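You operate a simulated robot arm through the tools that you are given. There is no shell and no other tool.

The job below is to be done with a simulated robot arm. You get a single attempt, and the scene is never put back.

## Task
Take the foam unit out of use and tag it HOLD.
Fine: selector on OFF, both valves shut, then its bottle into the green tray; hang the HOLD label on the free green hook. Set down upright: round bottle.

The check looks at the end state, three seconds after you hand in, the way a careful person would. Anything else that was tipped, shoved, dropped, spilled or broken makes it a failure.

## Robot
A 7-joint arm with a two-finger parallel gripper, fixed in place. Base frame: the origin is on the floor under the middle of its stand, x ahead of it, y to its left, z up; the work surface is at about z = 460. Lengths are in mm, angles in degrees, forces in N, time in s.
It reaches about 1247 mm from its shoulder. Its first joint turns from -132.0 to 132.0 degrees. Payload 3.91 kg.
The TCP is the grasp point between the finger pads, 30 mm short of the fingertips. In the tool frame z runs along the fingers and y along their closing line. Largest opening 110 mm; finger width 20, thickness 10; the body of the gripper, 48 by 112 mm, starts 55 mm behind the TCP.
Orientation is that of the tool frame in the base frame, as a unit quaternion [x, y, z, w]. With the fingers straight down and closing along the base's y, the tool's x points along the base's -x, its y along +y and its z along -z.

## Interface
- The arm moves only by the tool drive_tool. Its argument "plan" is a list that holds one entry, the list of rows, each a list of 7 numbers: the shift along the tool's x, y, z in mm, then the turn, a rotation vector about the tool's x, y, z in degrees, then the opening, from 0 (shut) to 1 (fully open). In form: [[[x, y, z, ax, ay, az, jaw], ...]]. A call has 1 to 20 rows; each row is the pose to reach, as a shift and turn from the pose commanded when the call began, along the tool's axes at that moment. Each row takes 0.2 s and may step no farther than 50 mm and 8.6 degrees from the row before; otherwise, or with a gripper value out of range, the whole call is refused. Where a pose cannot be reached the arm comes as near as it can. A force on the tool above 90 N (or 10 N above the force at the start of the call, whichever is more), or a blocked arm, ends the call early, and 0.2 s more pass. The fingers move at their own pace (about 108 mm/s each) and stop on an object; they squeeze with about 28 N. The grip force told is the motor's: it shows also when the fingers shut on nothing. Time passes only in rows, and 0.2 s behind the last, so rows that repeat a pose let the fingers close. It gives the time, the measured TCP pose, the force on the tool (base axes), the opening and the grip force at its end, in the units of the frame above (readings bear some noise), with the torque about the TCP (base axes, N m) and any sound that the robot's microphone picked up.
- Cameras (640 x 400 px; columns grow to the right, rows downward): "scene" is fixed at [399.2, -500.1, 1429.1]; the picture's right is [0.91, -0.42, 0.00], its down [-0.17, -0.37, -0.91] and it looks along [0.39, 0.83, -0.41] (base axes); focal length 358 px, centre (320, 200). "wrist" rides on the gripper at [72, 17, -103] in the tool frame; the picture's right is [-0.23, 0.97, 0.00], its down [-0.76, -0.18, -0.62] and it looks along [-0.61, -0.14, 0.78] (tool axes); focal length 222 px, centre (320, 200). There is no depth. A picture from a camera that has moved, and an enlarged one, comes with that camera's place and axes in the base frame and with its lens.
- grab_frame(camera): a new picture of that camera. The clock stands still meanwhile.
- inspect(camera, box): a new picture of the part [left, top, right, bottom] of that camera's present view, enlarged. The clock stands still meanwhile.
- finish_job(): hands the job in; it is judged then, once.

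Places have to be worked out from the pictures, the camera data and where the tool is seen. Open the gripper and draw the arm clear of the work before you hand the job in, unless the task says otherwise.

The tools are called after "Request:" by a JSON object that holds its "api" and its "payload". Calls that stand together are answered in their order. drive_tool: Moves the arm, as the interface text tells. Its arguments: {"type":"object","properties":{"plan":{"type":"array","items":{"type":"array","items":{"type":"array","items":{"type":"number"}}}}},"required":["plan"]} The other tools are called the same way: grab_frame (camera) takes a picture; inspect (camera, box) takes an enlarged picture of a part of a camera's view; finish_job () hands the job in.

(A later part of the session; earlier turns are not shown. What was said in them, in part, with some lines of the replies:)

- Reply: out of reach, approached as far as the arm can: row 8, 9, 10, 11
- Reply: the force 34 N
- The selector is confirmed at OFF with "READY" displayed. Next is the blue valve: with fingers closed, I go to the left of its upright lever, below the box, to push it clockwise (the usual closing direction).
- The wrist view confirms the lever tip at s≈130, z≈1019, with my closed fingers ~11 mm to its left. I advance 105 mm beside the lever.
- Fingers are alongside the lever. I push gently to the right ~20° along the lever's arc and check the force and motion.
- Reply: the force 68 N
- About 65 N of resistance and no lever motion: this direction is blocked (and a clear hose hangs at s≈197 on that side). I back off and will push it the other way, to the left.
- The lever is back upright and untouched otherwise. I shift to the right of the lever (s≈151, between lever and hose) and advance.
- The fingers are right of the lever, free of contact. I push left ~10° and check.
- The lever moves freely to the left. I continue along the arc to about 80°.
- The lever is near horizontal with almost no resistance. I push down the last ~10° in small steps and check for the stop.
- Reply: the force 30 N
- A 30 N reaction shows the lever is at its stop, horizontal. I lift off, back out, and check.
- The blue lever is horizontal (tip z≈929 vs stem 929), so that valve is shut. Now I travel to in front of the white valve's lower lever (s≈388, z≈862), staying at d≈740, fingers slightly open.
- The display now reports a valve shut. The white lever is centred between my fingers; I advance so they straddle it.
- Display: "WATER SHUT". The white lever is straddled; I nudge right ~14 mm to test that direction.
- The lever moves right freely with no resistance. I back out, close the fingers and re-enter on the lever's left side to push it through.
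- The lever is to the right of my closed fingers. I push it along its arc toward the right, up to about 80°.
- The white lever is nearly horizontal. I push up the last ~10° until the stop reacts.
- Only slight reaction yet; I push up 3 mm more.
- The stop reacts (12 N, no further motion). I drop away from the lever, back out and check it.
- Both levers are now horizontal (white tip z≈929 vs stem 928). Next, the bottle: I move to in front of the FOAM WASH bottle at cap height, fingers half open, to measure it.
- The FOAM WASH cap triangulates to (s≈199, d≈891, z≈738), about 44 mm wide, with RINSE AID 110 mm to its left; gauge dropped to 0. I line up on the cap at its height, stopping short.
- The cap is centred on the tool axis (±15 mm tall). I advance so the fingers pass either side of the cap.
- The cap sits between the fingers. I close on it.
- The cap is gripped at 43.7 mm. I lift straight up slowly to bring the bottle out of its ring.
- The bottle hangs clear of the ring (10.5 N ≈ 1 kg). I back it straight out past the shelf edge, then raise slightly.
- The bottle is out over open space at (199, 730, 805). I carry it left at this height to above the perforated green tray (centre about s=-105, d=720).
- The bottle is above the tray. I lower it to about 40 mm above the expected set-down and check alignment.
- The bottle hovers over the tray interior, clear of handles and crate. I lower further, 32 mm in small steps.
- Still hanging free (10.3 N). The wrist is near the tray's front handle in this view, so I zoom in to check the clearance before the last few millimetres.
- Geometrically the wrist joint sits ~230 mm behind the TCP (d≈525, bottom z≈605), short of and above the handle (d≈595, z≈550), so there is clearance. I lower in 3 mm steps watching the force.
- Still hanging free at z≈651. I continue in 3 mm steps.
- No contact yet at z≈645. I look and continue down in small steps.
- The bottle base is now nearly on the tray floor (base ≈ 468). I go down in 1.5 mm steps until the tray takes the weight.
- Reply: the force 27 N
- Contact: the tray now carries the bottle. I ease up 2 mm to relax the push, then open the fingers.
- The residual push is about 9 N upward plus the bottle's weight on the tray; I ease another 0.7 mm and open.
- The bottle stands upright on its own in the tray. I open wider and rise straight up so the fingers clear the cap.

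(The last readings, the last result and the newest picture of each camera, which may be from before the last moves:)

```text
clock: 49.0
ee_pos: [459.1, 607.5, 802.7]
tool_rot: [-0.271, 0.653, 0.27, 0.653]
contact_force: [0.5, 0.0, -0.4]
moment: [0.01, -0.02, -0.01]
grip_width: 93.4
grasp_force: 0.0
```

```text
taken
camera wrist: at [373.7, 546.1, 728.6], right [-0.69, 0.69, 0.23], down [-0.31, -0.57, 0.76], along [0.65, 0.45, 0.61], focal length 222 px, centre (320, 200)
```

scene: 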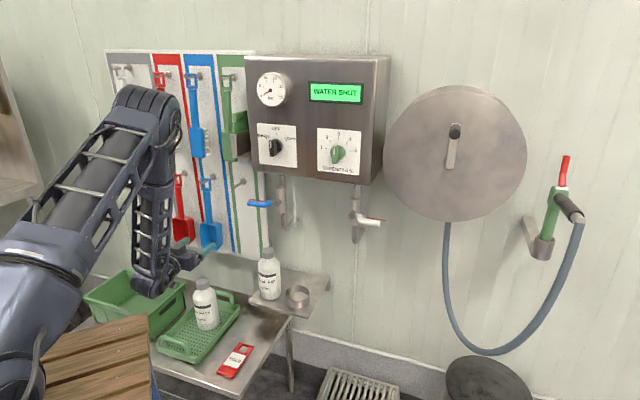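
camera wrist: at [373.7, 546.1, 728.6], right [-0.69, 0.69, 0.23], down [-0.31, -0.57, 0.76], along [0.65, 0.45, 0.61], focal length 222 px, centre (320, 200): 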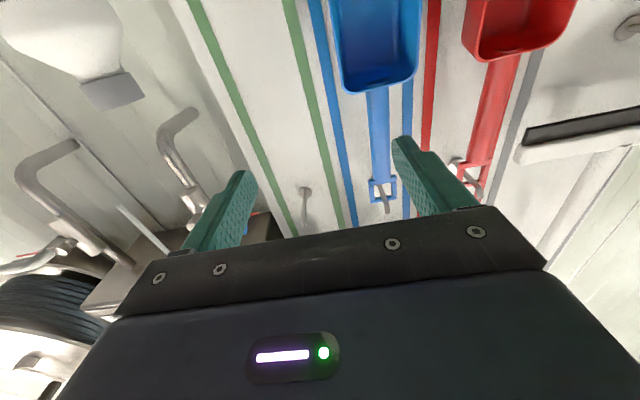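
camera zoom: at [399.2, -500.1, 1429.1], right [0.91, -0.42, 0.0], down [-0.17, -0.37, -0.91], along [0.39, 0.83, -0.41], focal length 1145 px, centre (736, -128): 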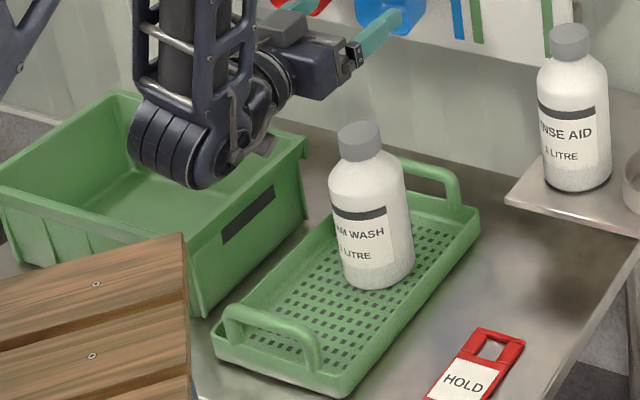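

The bottle is standing upright in the tray. Now the HOLD label: I inspect it in detail.

Request:
{"api": "inspect", "payload": {"camera": "scene", "box": [205, 330, 269, 380]}}

Request:
{"api": "inspect", "payload": {"camera": "scene", "box": [215, 165, 279, 205]}}

```text
8.00 times, centred on (237, 355) of scene
camera zoom: at [399.2, -500.1, 1429.1], right [0.91, -0.42, 0.0], down [-0.17, -0.37, -0.91], along [0.39, 0.83, -0.41], focal length 2862 px, centre (984, -1040)
```

zoom: 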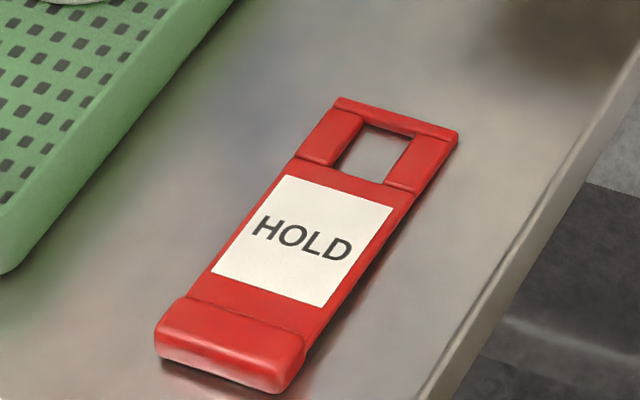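

```text
10.00 times, centred on (247, 185) of scene
camera zoom: at [399.2, -500.1, 1429.1], right [0.91, -0.42, 0.0], down [-0.17, -0.37, -0.91], along [0.39, 0.83, -0.41], focal length 3577 px, centre (1050, 350)
```

zoom: 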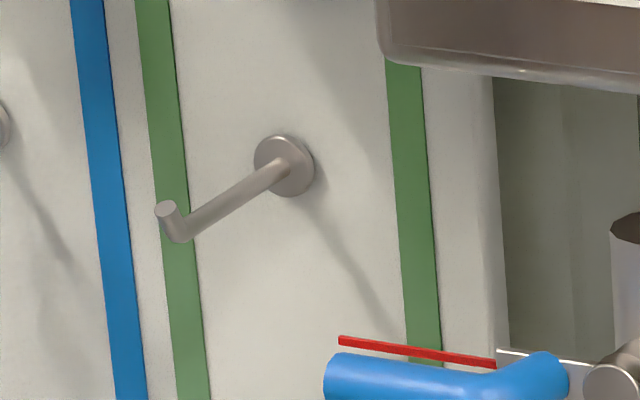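

The tag lies square to the wall: s 53–110, d 576–711, loop opening ≈25×27 mm at the wall end, thick block at the near end. I move over it while pitching the tool to point straight down.

Request:
{"api": "drive_tool", "payload": {"plan": [[[0, -17, -8.5, 0, 8.18, 0, 0.8], [0, -34, -17, 0, 16.36, 0, 0.8], [0, -51, -25.6, 0, 24.55, 0, 0.8], [0, -68, -34.2, 0, 32.73, 0, 0.8], [0, -85, -42.7, 0, 40.9, 0, 0.8], [0, -102, -51.3, 0, 49.1, 0, 0.8], [0, -119, -59.8, 0, 57.27, 0, 0.8], [0, -136, -68.4, 0, 65.45, 0, 0.8], [0, -153, -76.9, 0, 73.64, 0, 0.8], [0, -170, -85.5, 0, 81.8, 0, 0.8], [0, -187, -94, 0, 90, 0, 0.8]]]}}

Request:
{"api": "grab_frame", "payload": {"camera": "wrist"}}

Request:
{"api": "grab_frame", "payload": {"camera": "scene"}}

```text
clock: 51.4
ee_pos: [524.5, 408.7, 802.3]
tool_rot: [-0.382, 0.924, 0.0, -0.001]
contact_force: [-0.1, 0.3, 0.2]
moment: [0.0, -0.03, -0.02]
grip_width: 87.6
grasp_force: 0.0
```

```text
taken
camera wrist: at [461.5, 370.1, 904.5], right [-0.53, 0.85, 0.0], down [0.66, 0.41, 0.62], along [0.53, 0.33, -0.78], focal length 222 px, centre (320, 200)
```

wrist: 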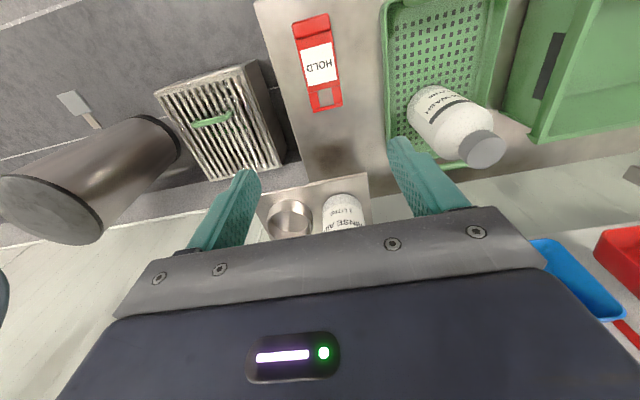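

```text
taken
```

scene: 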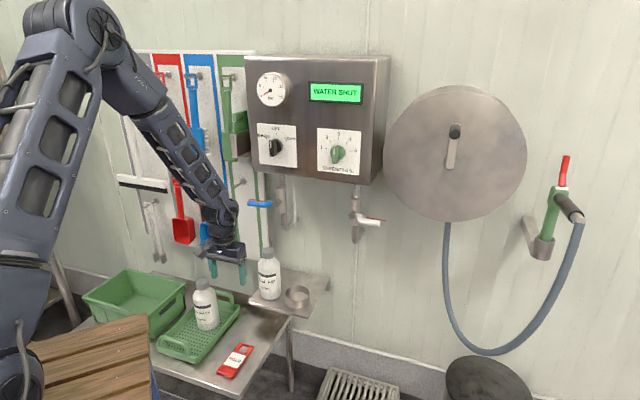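

The tool points straight down above the tag. I zoom the wrist view on the tag to fix its position and angle.

Request:
{"api": "inspect", "payload": {"camera": "wrist", "box": [240, 0, 400, 125]}}

```text
3.20 times, centred on (320, 62) of wrist
camera zoom: at [461.5, 370.1, 904.5], right [-0.53, 0.85, 0.0], down [0.66, 0.41, 0.62], along [0.53, 0.33, -0.78], focal length 711 px, centre (320, 640)
```

zoom: 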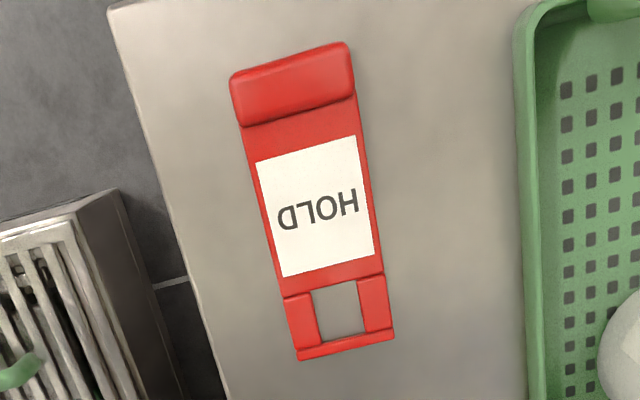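

The tag centre is at s≈78.5, block at d≈589, opening ≈25×27.5 mm at d 680–708. I descend over the block to z≈560 and look again.

Request:
{"api": "drive_tool", "payload": {"plan": [[[12, 0.6, 40, 0, 0, 0, 0.8], [24, 1.2, 80, 0, 0, 0, 0.8], [36, 1.8, 120, 0, 0, 0, 0.8], [48, 2.4, 160, 0, 0, 0, 0.8], [60, 3, 200, 0, 0, 0, 0.8], [71.4, 3.4, 242, 0, 0, 0, 0.8]]]}}

Request:
{"api": "grab_frame", "payload": {"camera": "wrist"}}

Request:
{"api": "grab_frame", "payload": {"camera": "scene"}}

```text
clock: 52.8
ee_pos: [471.2, 361.1, 564.1]
tool_rot: [-0.383, 0.924, 0.0, 0.001]
contact_force: [1.5, -0.2, 0.2]
moment: [0.01, -0.03, 0.01]
grip_width: 88.2
grasp_force: 0.0
```

```text
taken
camera wrist: at [408.0, 322.5, 666.2], right [-0.53, 0.85, 0.0], down [0.66, 0.41, 0.62], along [0.53, 0.33, -0.78], focal length 222 px, centre (320, 200)
```

wrist: 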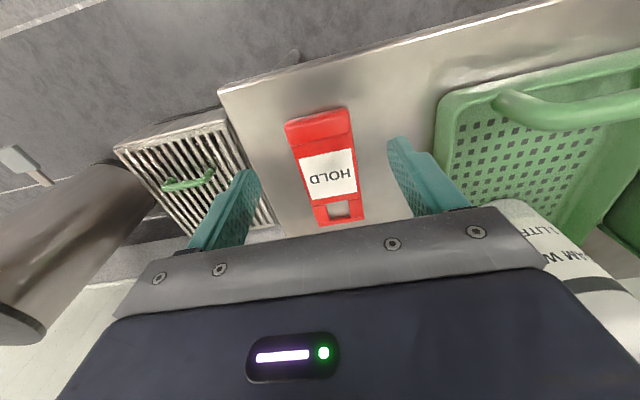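

```text
taken
```

scene: 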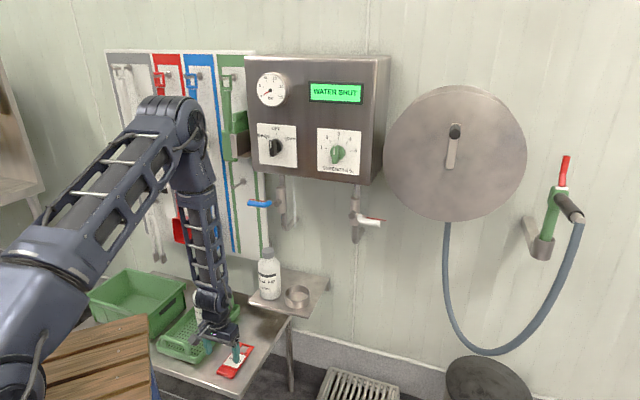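

The tag is between the fingers' lines in view. I zoom to confirm the block's position under the TCP.

Request:
{"api": "inspect", "payload": {"camera": "wrist", "box": [240, 90, 420, 240]}}

Request:
{"api": "inspect", "payload": {"camera": "scene", "box": [190, 300, 280, 385]}}

```text
2.67 times, centred on (330, 165) of wrist
camera zoom: at [408.0, 322.5, 666.2], right [-0.53, 0.85, 0.0], down [0.66, 0.41, 0.62], along [0.53, 0.33, -0.78], focal length 592 px, centre (293, 293)
```

zoom: 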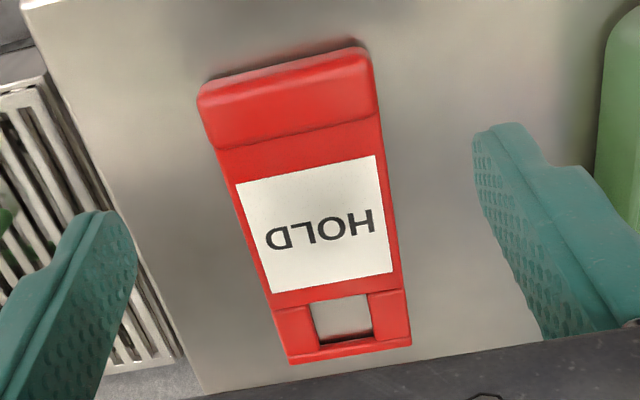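

```text
4.71 times, centred on (235, 342) of scene
camera zoom: at [399.2, -500.1, 1429.1], right [0.91, -0.42, 0.0], down [-0.17, -0.37, -0.91], along [0.39, 0.83, -0.41], focal length 1683 px, centre (720, -471)
```

zoom: 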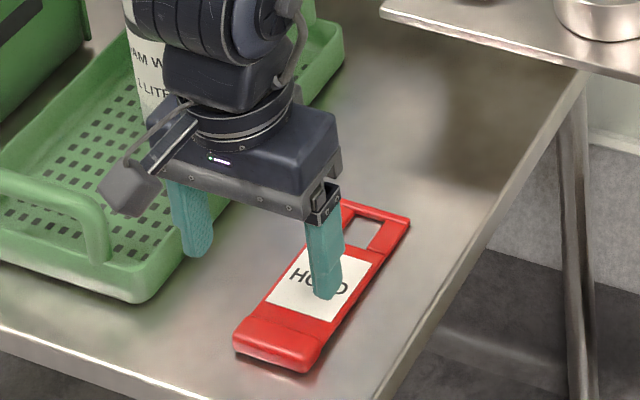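

Block centre ≈ (s 78.6, d 587), well centred between the fingers. I lower to z≈500 (fingertips ≈10 mm above the table).

Request:
{"api": "drive_tool", "payload": {"plan": [[[1, -0.7, 20, 0, 0, 0, 0.8], [1.5, -0.7, 40, 0, 0, 0, 0.8], [1.5, -0.7, 55, 0, 0, 0, 0.8], [1.5, -0.7, 64, 0, 0, 0, 0.8]]]}}

Request:
{"api": "inspect", "payload": {"camera": "scene", "box": [190, 315, 270, 385]}}

Request:
{"api": "grab_frame", "payload": {"camera": "wrist"}}

```text
clock: 53.8
ee_pos: [471.3, 359.2, 496.9]
tool_rot: [-0.382, 0.924, 0.0, 0.0]
contact_force: [0.5, 0.1, -0.6]
moment: [-0.02, -0.01, -0.01]
grip_width: 87.7
grasp_force: 0.0
```

```text
5.71 times, centred on (230, 350) of scene
camera zoom: at [399.2, -500.1, 1429.1], right [0.91, -0.42, 0.0], down [-0.17, -0.37, -0.91], along [0.39, 0.83, -0.41], focal length 2044 px, centre (834, -657)
```

zoom: 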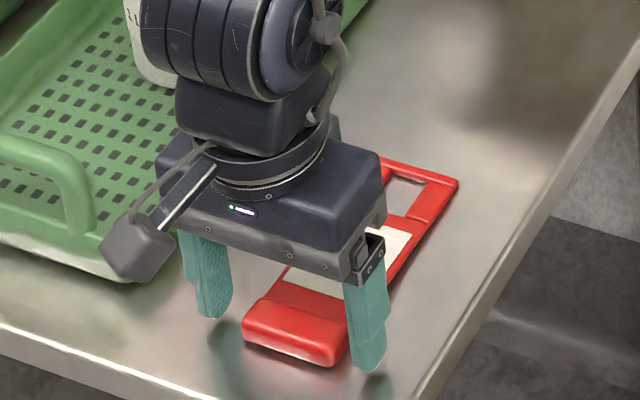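

```text
taken
camera wrist: at [407.5, 320.6, 599.2], right [-0.53, 0.85, 0.0], down [0.66, 0.41, 0.62], along [0.53, 0.33, -0.78], focal length 222 px, centre (320, 200)
```

wrist: 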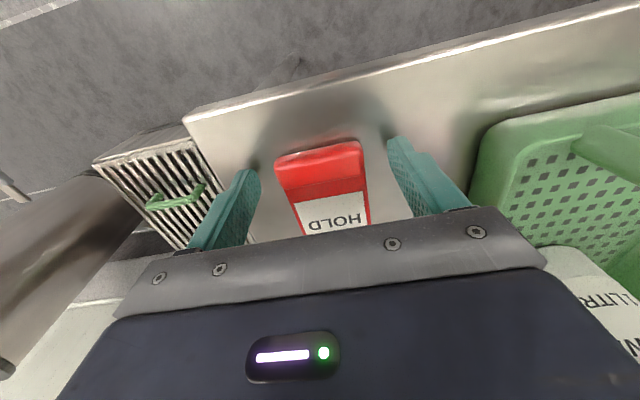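

Fingers straddle the block just above the table. I lower in 2 mm steps and watch for table contact.

Request:
{"api": "drive_tool", "payload": {"plan": [[[0, 0, 2, 0, 0, 0, 0.8], [0, 0, 4, 0, 0, 0, 0.8]]]}}

```text
clock: 54.4
ee_pos: [471.6, 358.8, 492.2]
tool_rot: [-0.383, 0.924, 0.0, 0.0]
contact_force: [-0.1, 0.3, 0.3]
moment: [0.01, 0.02, -0.01]
grip_width: 88.0
grasp_force: 0.0
```

No contact yet at z≈492 (tips ≈462). Two more millimetres.

Request:
{"api": "drive_tool", "payload": {"plan": [[[0, 0, 1, 0, 0, 0, 0.8], [0, 0, 2, 0, 0, 0, 0.8]]]}}

Request:
{"api": "inspect", "payload": {"camera": "scene", "box": [205, 340, 255, 380]}}

```text
clock: 55.0
ee_pos: [472.7, 359.3, 490.4]
tool_rot: [-0.383, 0.924, 0.0, 0.0]
contact_force: [0.2, 0.4, 0.2]
moment: [-0.02, 0.01, -0.02]
grip_width: 87.8
grasp_force: 0.1
```

```text
10.00 times, centred on (230, 360) of scene
camera zoom: at [399.2, -500.1, 1429.1], right [0.91, -0.42, 0.0], down [-0.17, -0.37, -0.91], along [0.39, 0.83, -0.41], focal length 3577 px, centre (1220, -1400)
```

zoom: 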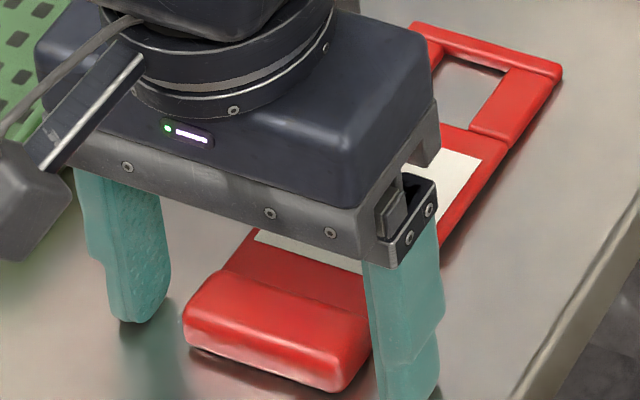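

The tips still look a few millimetres above the table; I go on in 1.5 mm steps.

Request:
{"api": "drive_tool", "payload": {"plan": [[[0, 0, 1.5, 0, 0, 0, 0.8], [0, 0, 3, 0, 0, 0, 0.8]]]}}

```text
clock: 55.7
ee_pos: [471.1, 359.5, 489.3]
tool_rot: [-0.383, 0.924, 0.0, 0.0]
contact_force: [-7.4, -8.0, 32.6]
moment: [-0.84, -0.43, -0.11]
grip_width: 88.0
grasp_force: 0.0
stopped in row 2: the force on the tool passed its limit at 94 N (the readings are from after the stop); the commanded pose is now the measured one
```

Table contact at z≈489 (table ≈ 459.5). I raise 1.5 mm and then close on the block.

Request:
{"api": "drive_tool", "payload": {"plan": [[[0, 0, -1.5, 0, 0, 0, 0.8], [0, 0, -1.8, 0, 0, 0, 0.8]]]}}

Request:
{"api": "inspect", "payload": {"camera": "scene", "box": [205, 340, 255, 380]}}

```text
clock: 56.3
ee_pos: [472.5, 359.6, 491.1]
tool_rot: [-0.382, 0.924, 0.0, -0.001]
contact_force: [-1.0, -0.4, -0.3]
moment: [-0.01, 0.02, 0.0]
grip_width: 87.8
grasp_force: 0.0
```

```text
10.00 times, centred on (230, 360) of scene
camera zoom: at [399.2, -500.1, 1429.1], right [0.91, -0.42, 0.0], down [-0.17, -0.37, -0.91], along [0.39, 0.83, -0.41], focal length 3577 px, centre (1220, -1400)
```

zoom: 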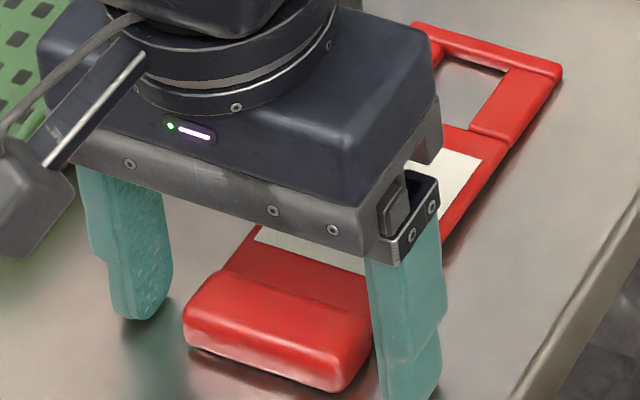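

Free of contact with tips ~1.5 mm above the table. I close on the block.

Request:
{"api": "drive_tool", "payload": {"plan": [[[0, 0, 0, 0, 0, 0, 0.6], [0, 0, 0, 0, 0, 0, 0.5], [0, 0, 0, 0, 0, 0, 0.3], [0, 0, 0, 0, 0, 0, 0.2], [0, 0, 0, 0, 0, 0, 0.2]]]}}

Request:
{"api": "inspect", "payload": {"camera": "scene", "box": [205, 340, 255, 380]}}

Request:
{"api": "grab_frame", "payload": {"camera": "wrist"}}

```text
clock: 57.5
ee_pos: [472.3, 359.4, 491.0]
tool_rot: [-0.383, 0.924, 0.0, -0.001]
contact_force: [0.4, -0.7, 0.1]
moment: [0.01, 0.02, 0.0]
grip_width: 59.4
grasp_force: 28.4
```

```text
10.00 times, centred on (230, 360) of scene
camera zoom: at [399.2, -500.1, 1429.1], right [0.91, -0.42, 0.0], down [-0.17, -0.37, -0.91], along [0.39, 0.83, -0.41], focal length 3577 px, centre (1220, -1400)
```

zoom: 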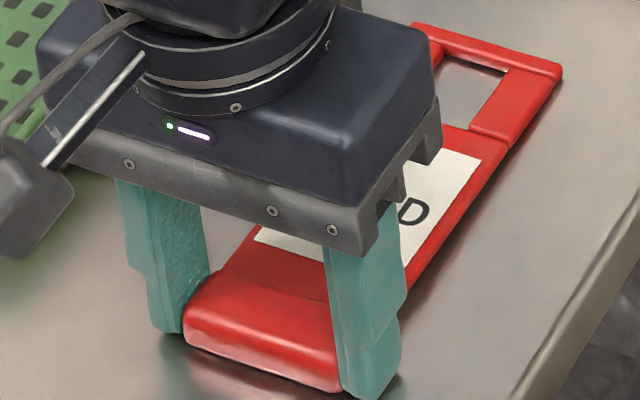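

```text
taken
camera wrist: at [408.3, 320.1, 593.7], right [-0.53, 0.85, 0.0], down [0.66, 0.41, 0.62], along [0.53, 0.33, -0.78], focal length 222 px, centre (320, 200)
```

wrist: 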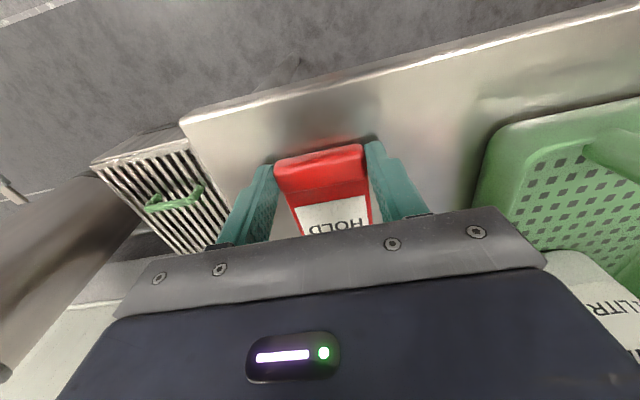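

The block is gripped (59.4 mm, 28 N). I lift straight up 100 mm and check the tag's attitude.

Request:
{"api": "drive_tool", "payload": {"plan": [[[0, 0, -4, 0, 0, 0, 0], [0, 0, -15, 0, 0, 0, 0], [0, 0, -40, 0, 0, 0, 0], [0, 0, -70, 0, 0, 0, 0], [0, 0, -100, 0, 0, 0, 0], [0, 0, -100, 0, 0, 0, 0]]]}}

Request:
{"api": "grab_frame", "payload": {"camera": "wrist"}}

Request:
{"api": "inspect", "payload": {"camera": "scene", "box": [180, 290, 280, 370]}}

```text
clock: 58.9
ee_pos: [472.5, 358.9, 591.3]
tool_rot: [-0.383, 0.924, 0.0, 0.001]
contact_force: [0.1, -0.8, -1.5]
moment: [0.01, 0.02, -0.02]
grip_width: 59.4
grasp_force: 28.1
```

```text
taken
camera wrist: at [409.0, 320.0, 693.2], right [-0.53, 0.85, 0.0], down [0.66, 0.41, 0.62], along [0.53, 0.33, -0.78], focal length 222 px, centre (320, 200)
```

wrist: 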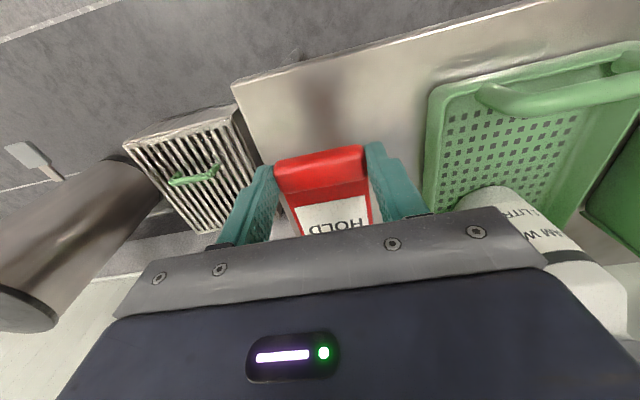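

```text
5.00 times, centred on (230, 330) of scene
camera zoom: at [399.2, -500.1, 1429.1], right [0.91, -0.42, 0.0], down [-0.17, -0.37, -0.91], along [0.39, 0.83, -0.41], focal length 1788 px, centre (770, -450)
```

zoom: 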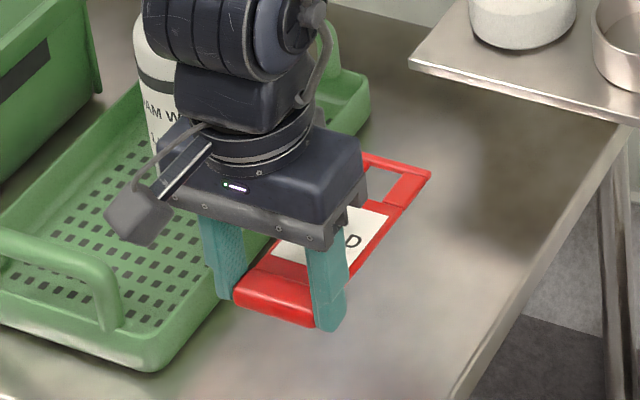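

The tag is held flat and square under the gripper. I raise it and shift toward the hook column, still pointing down.

Request:
{"api": "drive_tool", "payload": {"plan": [[[-10, 10, -40, 0, 0, 0, 0], [-20, 20, -80, 0, 0, 0, 0], [-30, 30, -120, 0, 0, 0, 0], [-40, 40, -160, 0, 0, 0, 0], [-50, 50, -200, 0, 0, 0, 0], [-60, 60, -240, 0, 0, 0, 0]]]}}

Request:
{"api": "grab_frame", "payload": {"camera": "scene"}}

```text
clock: 60.3
ee_pos: [472.3, 445.6, 832.4]
tool_rot: [-0.383, 0.924, -0.001, -0.001]
contact_force: [0.1, -0.2, -0.3]
moment: [0.0, 0.02, -0.03]
grip_width: 59.1
grasp_force: 28.3
```

```text
taken
```

scene: 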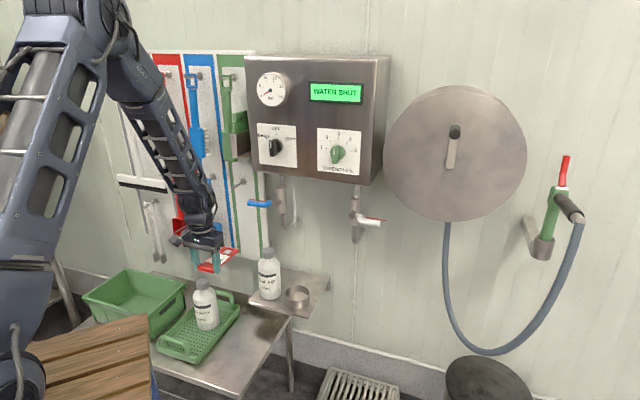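

Now I pitch the tool back to horizontal (loop swings up) while moving to in front of the hook, stopping well short of it.

Request:
{"api": "drive_tool", "payload": {"plan": [[[-11.8, 5.35, -2.24, 0, -8.18, 0, 0], [-23.6, 10.7, -4.5, 0, -16.36, 0, 0], [-35.4, 16, -6.7, 0, -24.55, 0, 0], [-47.2, 21.4, -9, 0, -32.73, 0, 0], [-59, 26.8, -11.2, 0, -40.9, 0, 0], [-70.8, 32.1, -13.4, 0, -49.1, 0, 0], [-82.6, 37.5, -15.7, 0, -57.27, 0, 0], [-94.4, 42.8, -17.9, 0, -65.45, 0, 0], [-106.2, 48.2, -20.2, 0, -73.64, 0, 0], [-118, 53.5, -22.4, 0, -81.8, 0, 0], [-130, 58.9, -24.6, 0, -90, 0, 0]]]}}

Request:
{"api": "grab_frame", "payload": {"camera": "wrist"}}

Request:
{"api": "grab_frame", "payload": {"camera": "scene"}}

Request:
{"api": "inspect", "payload": {"camera": "scene", "box": [190, 160, 290, 240]}}

```text
clock: 62.7
ee_pos: [522.6, 578.5, 856.5]
tool_rot: [-0.27, 0.652, 0.271, 0.654]
contact_force: [0.1, -0.1, -0.7]
moment: [-0.03, 0.01, -0.02]
grip_width: 59.3
grasp_force: 28.2
```

```text
taken
camera wrist: at [436.5, 517.6, 782.0], right [-0.69, 0.69, 0.23], down [-0.32, -0.57, 0.76], along [0.65, 0.45, 0.61], focal length 222 px, centre (320, 200)
```

wrist: 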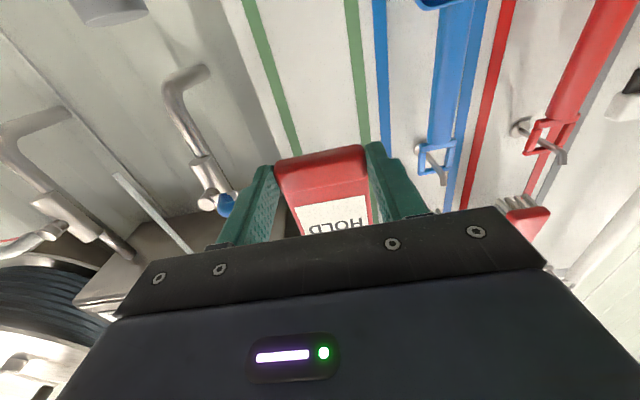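

```text
taken
```

scene: 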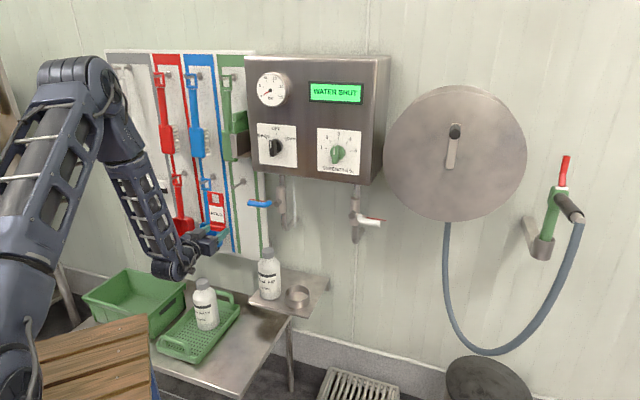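

```text
5.00 times, centred on (240, 200) of scene
camera zoom: at [399.2, -500.1, 1429.1], right [0.91, -0.42, 0.0], down [-0.17, -0.37, -0.91], along [0.39, 0.83, -0.41], focal length 1788 px, centre (720, 200)
```

zoom: 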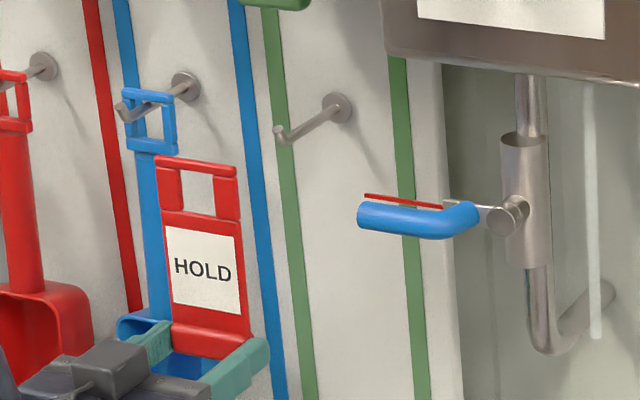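

The tag is upright in front of the hook, and its loop projects within 1 px of where I predict it. I advance 71 mm, stopping just short of the hook tip, and check alignment.

Request:
{"api": "drive_tool", "payload": {"plan": [[[0, 0.5, 25, 0, 0, 0, 0], [0, 0.5, 50, 0, 0, 0, 0], [0, 0.5, 71, 0, 0, 0, 0], [0, 0.5, 71, 0, 0, 0, 0]]]}}

Request:
{"api": "inspect", "payload": {"camera": "scene", "box": [200, 165, 264, 215]}}

Request:
{"api": "grab_frame", "payload": {"camera": "wrist"}}

```text
clock: 63.7
ee_pos: [572.7, 628.6, 854.6]
tool_rot: [-0.27, 0.654, 0.27, 0.653]
contact_force: [1.2, -0.8, -1.0]
moment: [-0.03, 0.0, 0.0]
grip_width: 59.2
grasp_force: 27.8
```

```text
8.00 times, centred on (232, 190) of scene
camera zoom: at [399.2, -500.1, 1429.1], right [0.91, -0.42, 0.0], down [-0.17, -0.37, -0.91], along [0.39, 0.83, -0.41], focal length 2862 px, centre (1024, 280)
```

zoom: 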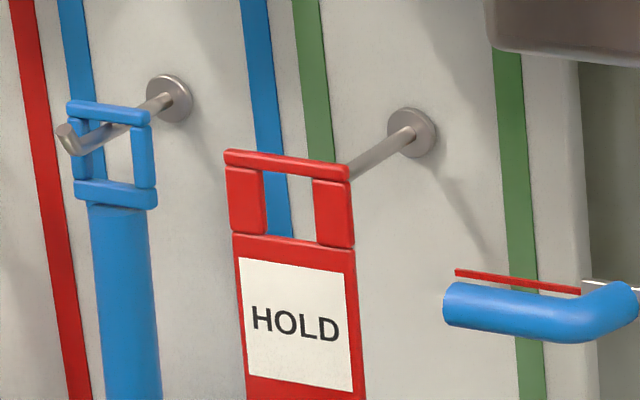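

```text
taken
camera wrist: at [487.2, 567.5, 781.7], right [-0.69, 0.69, 0.23], down [-0.31, -0.57, 0.76], along [0.65, 0.45, 0.61], focal length 222 px, centre (320, 200)
```

wrist: 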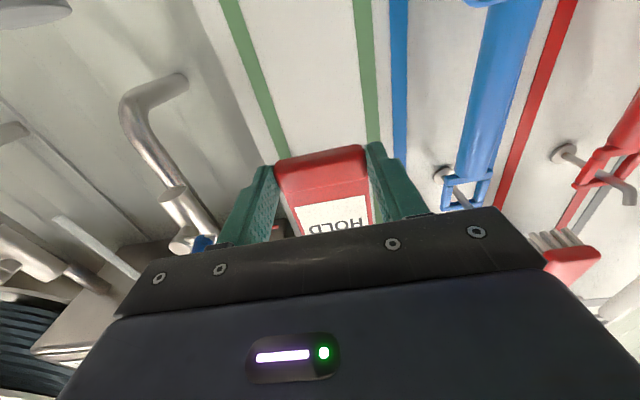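

Alignment is as predicted; the hook tip is hidden behind the tag's right bar from this angle. I raise 2.5 mm (opening centre → ~963) and advance 14 mm so the tip should begin to show in the opening.

Request:
{"api": "drive_tool", "payload": {"plan": [[[-2.5, 0, 0, 0, 0, 0, 0], [-2.5, 0, 7, 0, 0, 0, 0], [-2.5, 0, 14, 0, 0, 0, 0]]]}}

Request:
{"api": "inspect", "payload": {"camera": "scene", "box": [212, 172, 252, 204]}}

```text
clock: 64.5
ee_pos: [582.5, 638.2, 857.1]
tool_rot: [-0.271, 0.653, 0.271, 0.653]
contact_force: [0.2, 0.7, 0.0]
moment: [0.0, 0.03, 0.01]
grip_width: 59.2
grasp_force: 27.9
```

```text
12.50 times, centred on (232, 188) of scene
camera zoom: at [399.2, -500.1, 1429.1], right [0.91, -0.42, 0.0], down [-0.17, -0.37, -0.91], along [0.39, 0.83, -0.41], focal length 4471 px, centre (1420, 350)
```

zoom: 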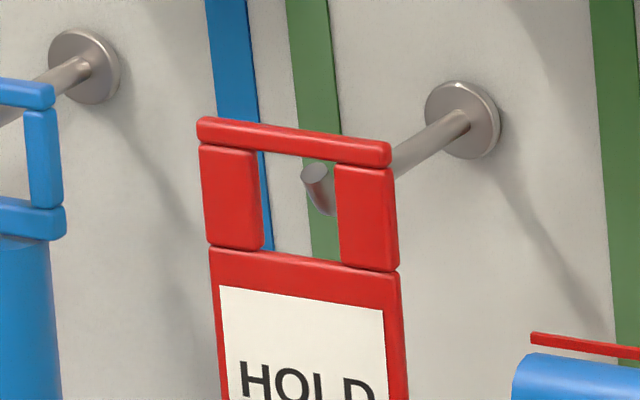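

The hook tip is now visible inside the opening, roughly centred for its depth. I advance 12 mm and check force and view.

Request:
{"api": "drive_tool", "payload": {"plan": [[[0, 0, 4, 0, 0, 0, 0], [0, 0, 8, 0, 0, 0, 0], [0, 0, 12, 0, 0, 0, 0]]]}}

Request:
{"api": "inspect", "payload": {"camera": "scene", "box": [212, 172, 252, 204]}}

```text
clock: 65.3
ee_pos: [590.1, 647.2, 857.1]
tool_rot: [-0.27, 0.654, 0.271, 0.652]
contact_force: [-0.1, 0.0, -0.6]
moment: [0.0, -0.01, -0.02]
grip_width: 58.8
grasp_force: 28.2
```

```text
12.50 times, centred on (232, 188) of scene
camera zoom: at [399.2, -500.1, 1429.1], right [0.91, -0.42, 0.0], down [-0.17, -0.37, -0.91], along [0.39, 0.83, -0.41], focal length 4471 px, centre (1420, 350)
```

zoom: 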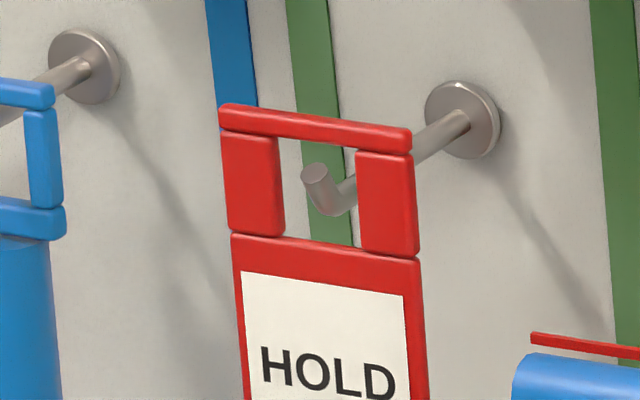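

The tip is passing through the opening with no contact force. I continue 14 mm.

Request:
{"api": "drive_tool", "payload": {"plan": [[[0, 0, 5, 0, 0, 0, 0], [0, 0, 10, 0, 0, 0, 0], [0, 0, 14, 0, 0, 0, 0]]]}}

Request:
{"api": "inspect", "payload": {"camera": "scene", "box": [212, 172, 252, 204]}}

```text
clock: 66.1
ee_pos: [599.5, 656.8, 857.8]
tool_rot: [-0.27, 0.653, 0.27, 0.654]
contact_force: [-0.2, -0.4, -0.7]
moment: [0.05, -0.01, 0.02]
grip_width: 59.4
grasp_force: 27.9
```

```text
12.50 times, centred on (232, 188) of scene
camera zoom: at [399.2, -500.1, 1429.1], right [0.91, -0.42, 0.0], down [-0.17, -0.37, -0.91], along [0.39, 0.83, -0.41], focal length 4471 px, centre (1420, 350)
```

zoom: 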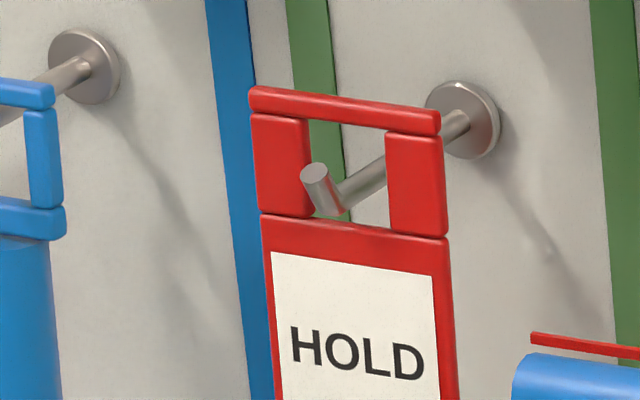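

The hook tip is now in front of the tag: the loop is on the peg. I go 14 mm further onto it.

Request:
{"api": "drive_tool", "payload": {"plan": [[[0, 0, 5, 0, 0, 0, 0], [0, 0, 10, 0, 0, 0, 0], [0, 0, 14, 0, 0, 0, 0]]]}}

Request:
{"api": "inspect", "payload": {"camera": "scene", "box": [212, 172, 252, 204]}}

Request:
{"api": "grab_frame", "payload": {"camera": "scene"}}

```text
clock: 66.9
ee_pos: [610.8, 667.5, 858.1]
tool_rot: [-0.271, 0.653, 0.271, 0.653]
contact_force: [-0.7, -1.1, -1.1]
moment: [0.0, -0.01, 0.0]
grip_width: 59.1
grasp_force: 28.5
```

```text
12.50 times, centred on (232, 188) of scene
camera zoom: at [399.2, -500.1, 1429.1], right [0.91, -0.42, 0.0], down [-0.17, -0.37, -0.91], along [0.39, 0.83, -0.41], focal length 4471 px, centre (1420, 350)
```

zoom: 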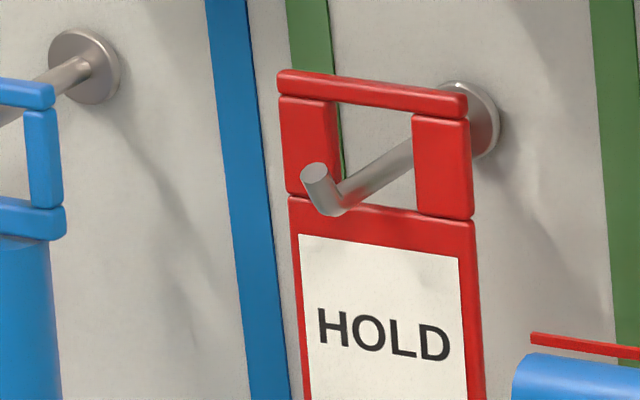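

```text
taken
```

scene: 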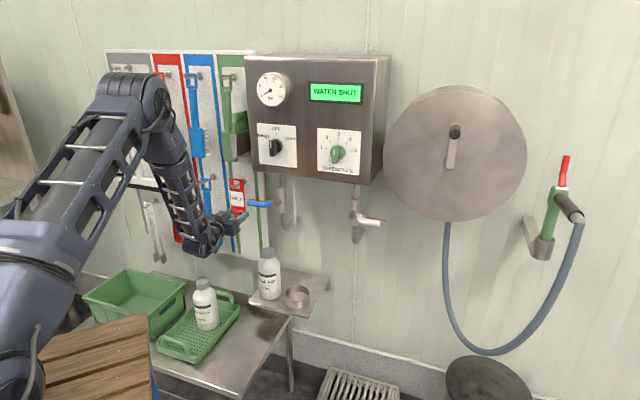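

The tag is well onto the peg (plane at d≈931). I lower in small steps until the top bar rests on the peg.

Request:
{"api": "drive_tool", "payload": {"plan": [[[3, 0, 0, 0, 0, 0, 0], [6, 0, 0, 0, 0, 0, 0], [9, 0, 0, 0, 0, 0, 0]]]}}

Request:
{"api": "inspect", "payload": {"camera": "scene", "box": [212, 172, 252, 204]}}

```text
clock: 67.7
ee_pos: [609.7, 666.2, 848.7]
tool_rot: [-0.271, 0.653, 0.271, 0.654]
contact_force: [0.6, -0.1, -0.2]
moment: [0.02, -0.01, 0.0]
grip_width: 59.0
grasp_force: 28.4
```

```text
12.50 times, centred on (232, 188) of scene
camera zoom: at [399.2, -500.1, 1429.1], right [0.91, -0.42, 0.0], down [-0.17, -0.37, -0.91], along [0.39, 0.83, -0.41], focal length 4471 px, centre (1420, 350)
```

zoom: 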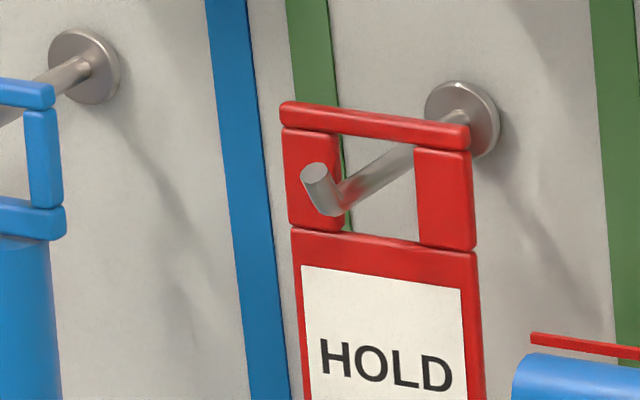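

Close to resting. I lower in 1 mm steps until the force shows contact.

Request:
{"api": "drive_tool", "payload": {"plan": [[[1, 0, 0, 0, 0, 0, 0], [2, 0, 0, 0, 0, 0, 0], [3, 0, 0, 0, 0, 0, 0]]]}}

```text
clock: 68.5
ee_pos: [610.5, 665.6, 848.3]
tool_rot: [-0.27, 0.652, 0.272, 0.654]
contact_force: [-7.5, -8.6, 23.4]
moment: [0.27, -0.33, 0.0]
grip_width: 59.0
grasp_force: 28.2
```

Contact (23 N): the bar rests on the peg. I relieve the load by ~1.3 mm, then open the fingers.

Request:
{"api": "drive_tool", "payload": {"plan": [[[-1, 0, 0, 0, 0, 0, 0], [-1.8, 0, 0, 0, 0, 0, 0]]]}}

```text
clock: 69.1
ee_pos: [609.6, 666.6, 848.6]
tool_rot: [-0.271, 0.653, 0.272, 0.653]
contact_force: [-0.8, 2.9, 17.9]
moment: [0.2, -0.32, 0.08]
grip_width: 59.2
grasp_force: 28.0
```

Still 18 N on the peg; I ease up another millimetre.

Request:
{"api": "drive_tool", "payload": {"plan": [[[-0.8, 0, 0, 0, 0, 0, 0], [-1.3, 0, 0, 0, 0, 0, 0]]]}}

Request:
{"api": "inspect", "payload": {"camera": "scene", "box": [212, 172, 262, 222]}}

```text
clock: 69.7
ee_pos: [610.4, 667.8, 848.8]
tool_rot: [-0.271, 0.653, 0.271, 0.653]
contact_force: [-0.5, 2.3, 9.9]
moment: [0.16, -0.22, 0.06]
grip_width: 58.9
grasp_force: 28.2
```

```text
8.00 times, centred on (237, 197) of scene
camera zoom: at [399.2, -500.1, 1429.1], right [0.91, -0.42, 0.0], down [-0.17, -0.37, -0.91], along [0.39, 0.83, -0.41], focal length 2862 px, centre (984, 224)
```

zoom: 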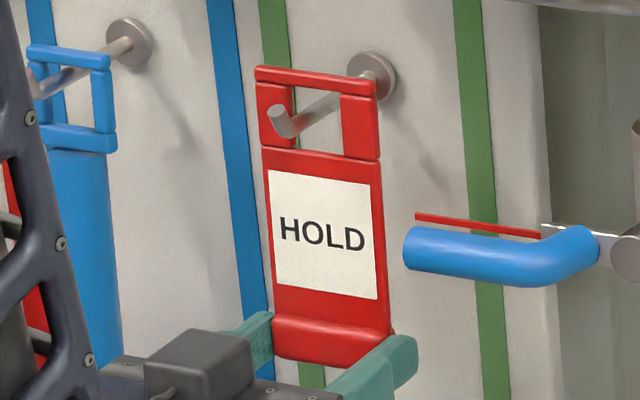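

The loop sits on the peg with its tip in front. I ease 0.6 mm more and open the fingers.

Request:
{"api": "drive_tool", "payload": {"plan": [[[-0.6, 0, 0, 0, 0, 0, 0], [-0.6, 0, 0, 0, 0, 0, 0.6], [-0.6, 0, 0, 0, 0, 0, 0.75], [-0.6, 0, 0, 0, 0, 0, 0.8], [-0.6, 0, 0, 0, 0, 0, 0.8]]]}}

Request:
{"api": "inspect", "payload": {"camera": "scene", "box": [212, 172, 262, 222]}}

Request:
{"api": "grab_frame", "payload": {"camera": "wrist"}}

```text
clock: 70.9
ee_pos: [609.7, 666.3, 849.5]
tool_rot: [-0.27, 0.653, 0.27, 0.653]
contact_force: [0.1, 0.1, 0.1]
moment: [-0.05, 0.03, 0.0]
grip_width: 87.9
grasp_force: 0.1
```

```text
8.00 times, centred on (237, 197) of scene
camera zoom: at [399.2, -500.1, 1429.1], right [0.91, -0.42, 0.0], down [-0.17, -0.37, -0.91], along [0.39, 0.83, -0.41], focal length 2862 px, centre (984, 224)
```

zoom: 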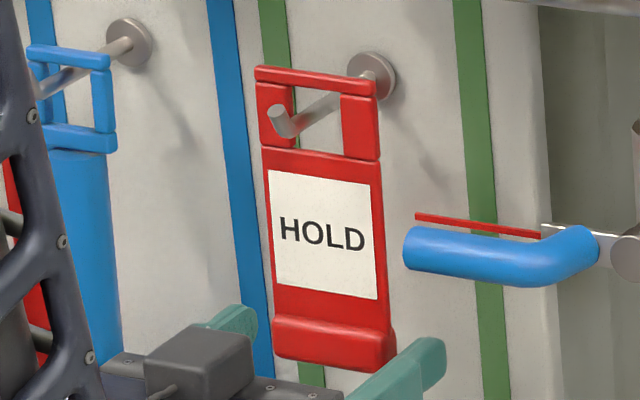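

```text
taken
camera wrist: at [524.6, 606.0, 776.0], right [-0.69, 0.69, 0.23], down [-0.31, -0.57, 0.76], along [0.65, 0.45, 0.61], focal length 222 px, centre (320, 200)
```

wrist: 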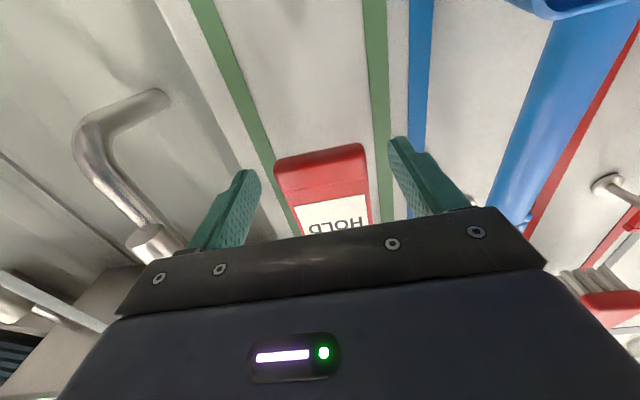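

The tag hangs freely on the hook with clearance to both open fingers. I back straight out.

Request:
{"api": "drive_tool", "payload": {"plan": [[[0, 0, -8, 0, 0, 0, 0.8], [0, 0, -25, 0, 0, 0, 0.8], [0, 0, -55, 0, 0, 0, 0.8], [0, 0, -95, 0, 0, 0, 0.8], [0, 0, -140, 0, 0, 0, 0.8], [0, 0, -170, 0, 0, 0, 0.8]]]}}

Request:
{"api": "grab_frame", "payload": {"camera": "scene"}}

Request:
{"api": "inspect", "payload": {"camera": "scene", "box": [202, 165, 302, 227]}}

Request:
{"api": "grab_frame", "payload": {"camera": "wrist"}}

```text
clock: 72.3
ee_pos: [490.4, 546.0, 848.7]
tool_rot: [-0.272, 0.653, 0.27, 0.653]
contact_force: [0.3, 0.2, -0.1]
moment: [0.01, 0.0, -0.01]
grip_width: 88.1
grasp_force: 0.0
```

```text
taken
```

scene: 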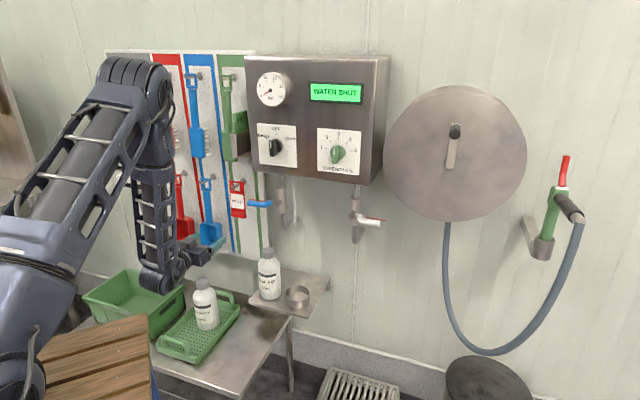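

```text
6.40 times, centred on (252, 196) of scene
camera zoom: at [399.2, -500.1, 1429.1], right [0.91, -0.42, 0.0], down [-0.17, -0.37, -0.91], along [0.39, 0.83, -0.41], focal length 2289 px, centre (755, 226)
```

zoom: 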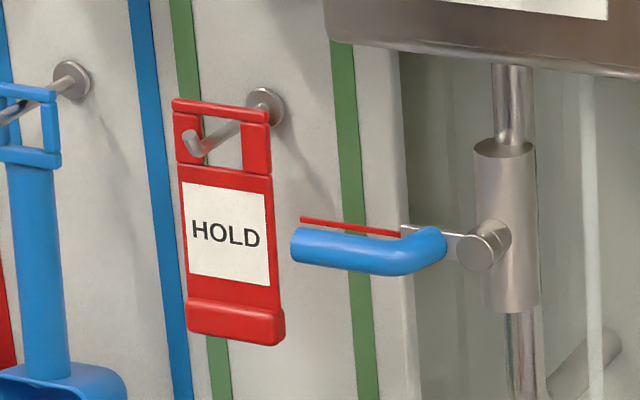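

```text
taken
camera wrist: at [404.1, 484.8, 775.0], right [-0.69, 0.69, 0.23], down [-0.31, -0.57, 0.76], along [0.65, 0.45, 0.61], focal length 222 px, centre (320, 200)
```

wrist: 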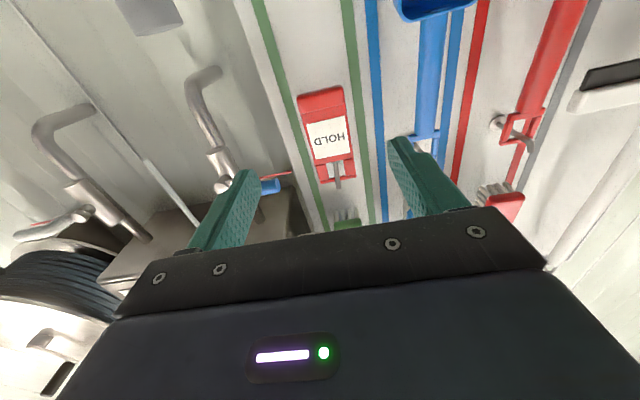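

The HOLD tag hangs on the free green hook. I verify the whole final state: selector, gauge, both valves, bottles and trays.

Request:
{"api": "inspect", "payload": {"camera": "scene", "box": [240, 55, 400, 155]}}

Request:
{"api": "inspect", "payload": {"camera": "scene", "box": [240, 110, 400, 210]}}

Request:
{"api": "inspect", "payload": {"camera": "scene", "box": [240, 165, 400, 265]}}

Request:
{"api": "inspect", "payload": {"camera": "scene", "box": [140, 240, 340, 365]}}

```text
4.00 times, centred on (320, 105) of scene
camera zoom: at [399.2, -500.1, 1429.1], right [0.91, -0.42, 0.0], down [-0.17, -0.37, -0.91], along [0.39, 0.83, -0.41], focal length 1431 px, centre (320, 580)
```

zoom: 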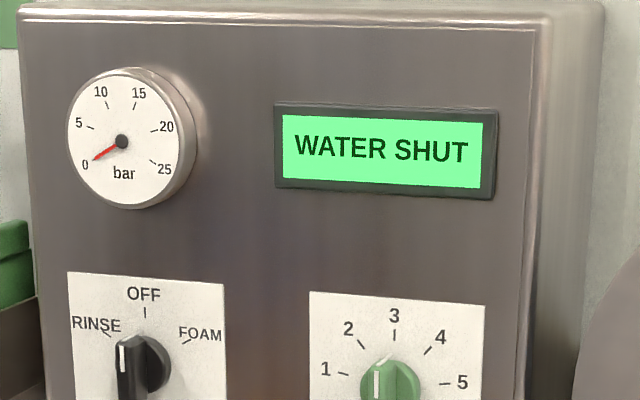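

```text
4.00 times, centred on (320, 160) of scene
camera zoom: at [399.2, -500.1, 1429.1], right [0.91, -0.42, 0.0], down [-0.17, -0.37, -0.91], along [0.39, 0.83, -0.41], focal length 1431 px, centre (320, 360)
```

zoom: 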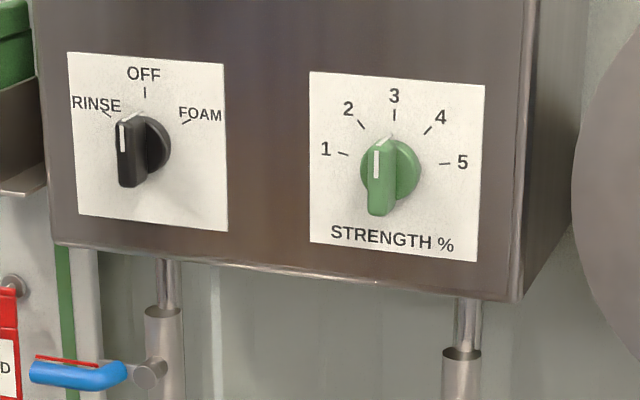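

```text
4.00 times, centred on (320, 215) of scene
camera zoom: at [399.2, -500.1, 1429.1], right [0.91, -0.42, 0.0], down [-0.17, -0.37, -0.91], along [0.39, 0.83, -0.41], focal length 1431 px, centre (320, 140)
```

zoom: 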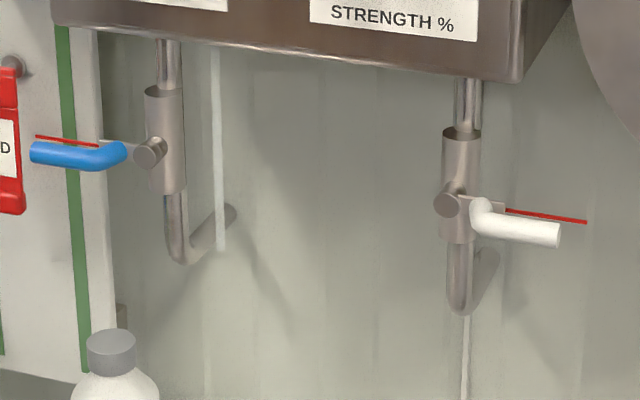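

```text
3.20 times, centred on (240, 302) of scene
camera zoom: at [399.2, -500.1, 1429.1], right [0.91, -0.42, 0.0], down [-0.17, -0.37, -0.91], along [0.39, 0.83, -0.41], focal length 1145 px, centre (576, -128)
```

zoom: 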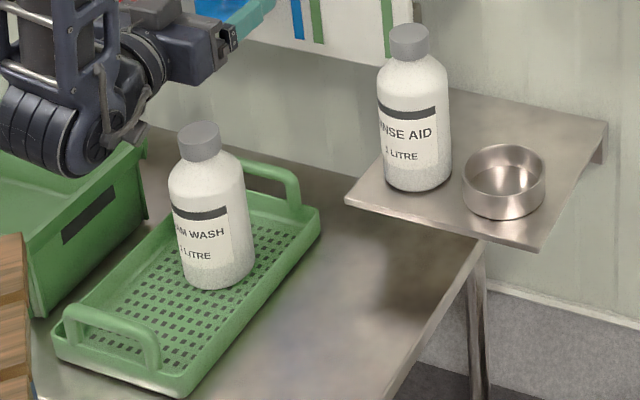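

Everything checks: selector OFF, gauge 0, display "WATER SHUT", both levers crosswise to their pipes, FOAM WASH upright in the green tray, RINSE AID untouched, tag hanging. I draw the arm up and away from the work.

Request:
{"api": "drive_tool", "payload": {"plan": [[[-35, 0, -10, 0, 0, 0, 0.8], [-75, 0, -20, 0, 0, 0, 0.8], [-115, 0, -30, 0, 0, 0, 0.8], [-160, 0, -35, 0, 0, 0, 0.8], [-205, 0, -40, 0, 0, 0, 0.8], [-250, 0, -40, 0, 0, 0, 0.8], [-250, 0, -40, 0, 0, 0, 0.8]]]}}

Request:
{"api": "grab_frame", "payload": {"camera": "scene"}}

Request:
{"api": "inspect", "payload": {"camera": "scene", "box": [202, 165, 302, 227]}}

```text
clock: 73.9
ee_pos: [460.0, 519.4, 1100.4]
tool_rot: [-0.271, 0.653, 0.271, 0.653]
contact_force: [-0.5, 0.2, -0.2]
moment: [0.01, -0.01, -0.02]
grip_width: 87.7
grasp_force: 0.1
```

```text
taken
```

scene: 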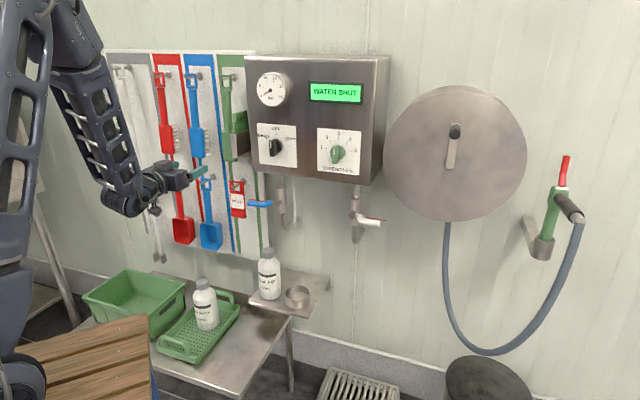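

```text
6.40 times, centred on (252, 196) of scene
camera zoom: at [399.2, -500.1, 1429.1], right [0.91, -0.42, 0.0], down [-0.17, -0.37, -0.91], along [0.39, 0.83, -0.41], focal length 2289 px, centre (755, 226)
```

zoom: 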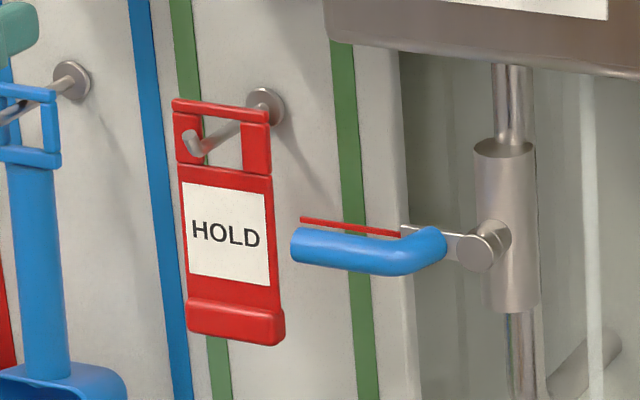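

The arm is clear with the gripper open, the tag is hanging still, and nothing else has moved. I hand the job in.

Request:
{"api": "finish_job", "payload": {}}

```text
The job is handed in.
```

The foam unit is out of use and tagged HOLD, and I've handed the job in. In the last pictures before hand-in:

- **Selector:** it points to OFF. The gauge had dropped to 0 and the display read "WATER SHUT".
- **Valves:** the blue and white levers are both crosswise to their pipes, each pushed until it met its stop. I first tried the blue lever the wrong way; it resisted at about 65 N and sprang back upright, so I closed it the other way.
- **Bottle:** FOAM WASH stands upright in the shallow perforated green tray. RINSE AID is still in its place on the shelf.
- **Label:** HOLD hangs on the free green hook, with the hook tip through the loop.
- **Table contact:** while I was lowering to pick up the label, the fingertips touched the table and the arm stopped itself at 94 N. I saw no mark or shift.

The arm is drawn clear with the gripper open, and I saw nothing else tipped, moved or spilled.
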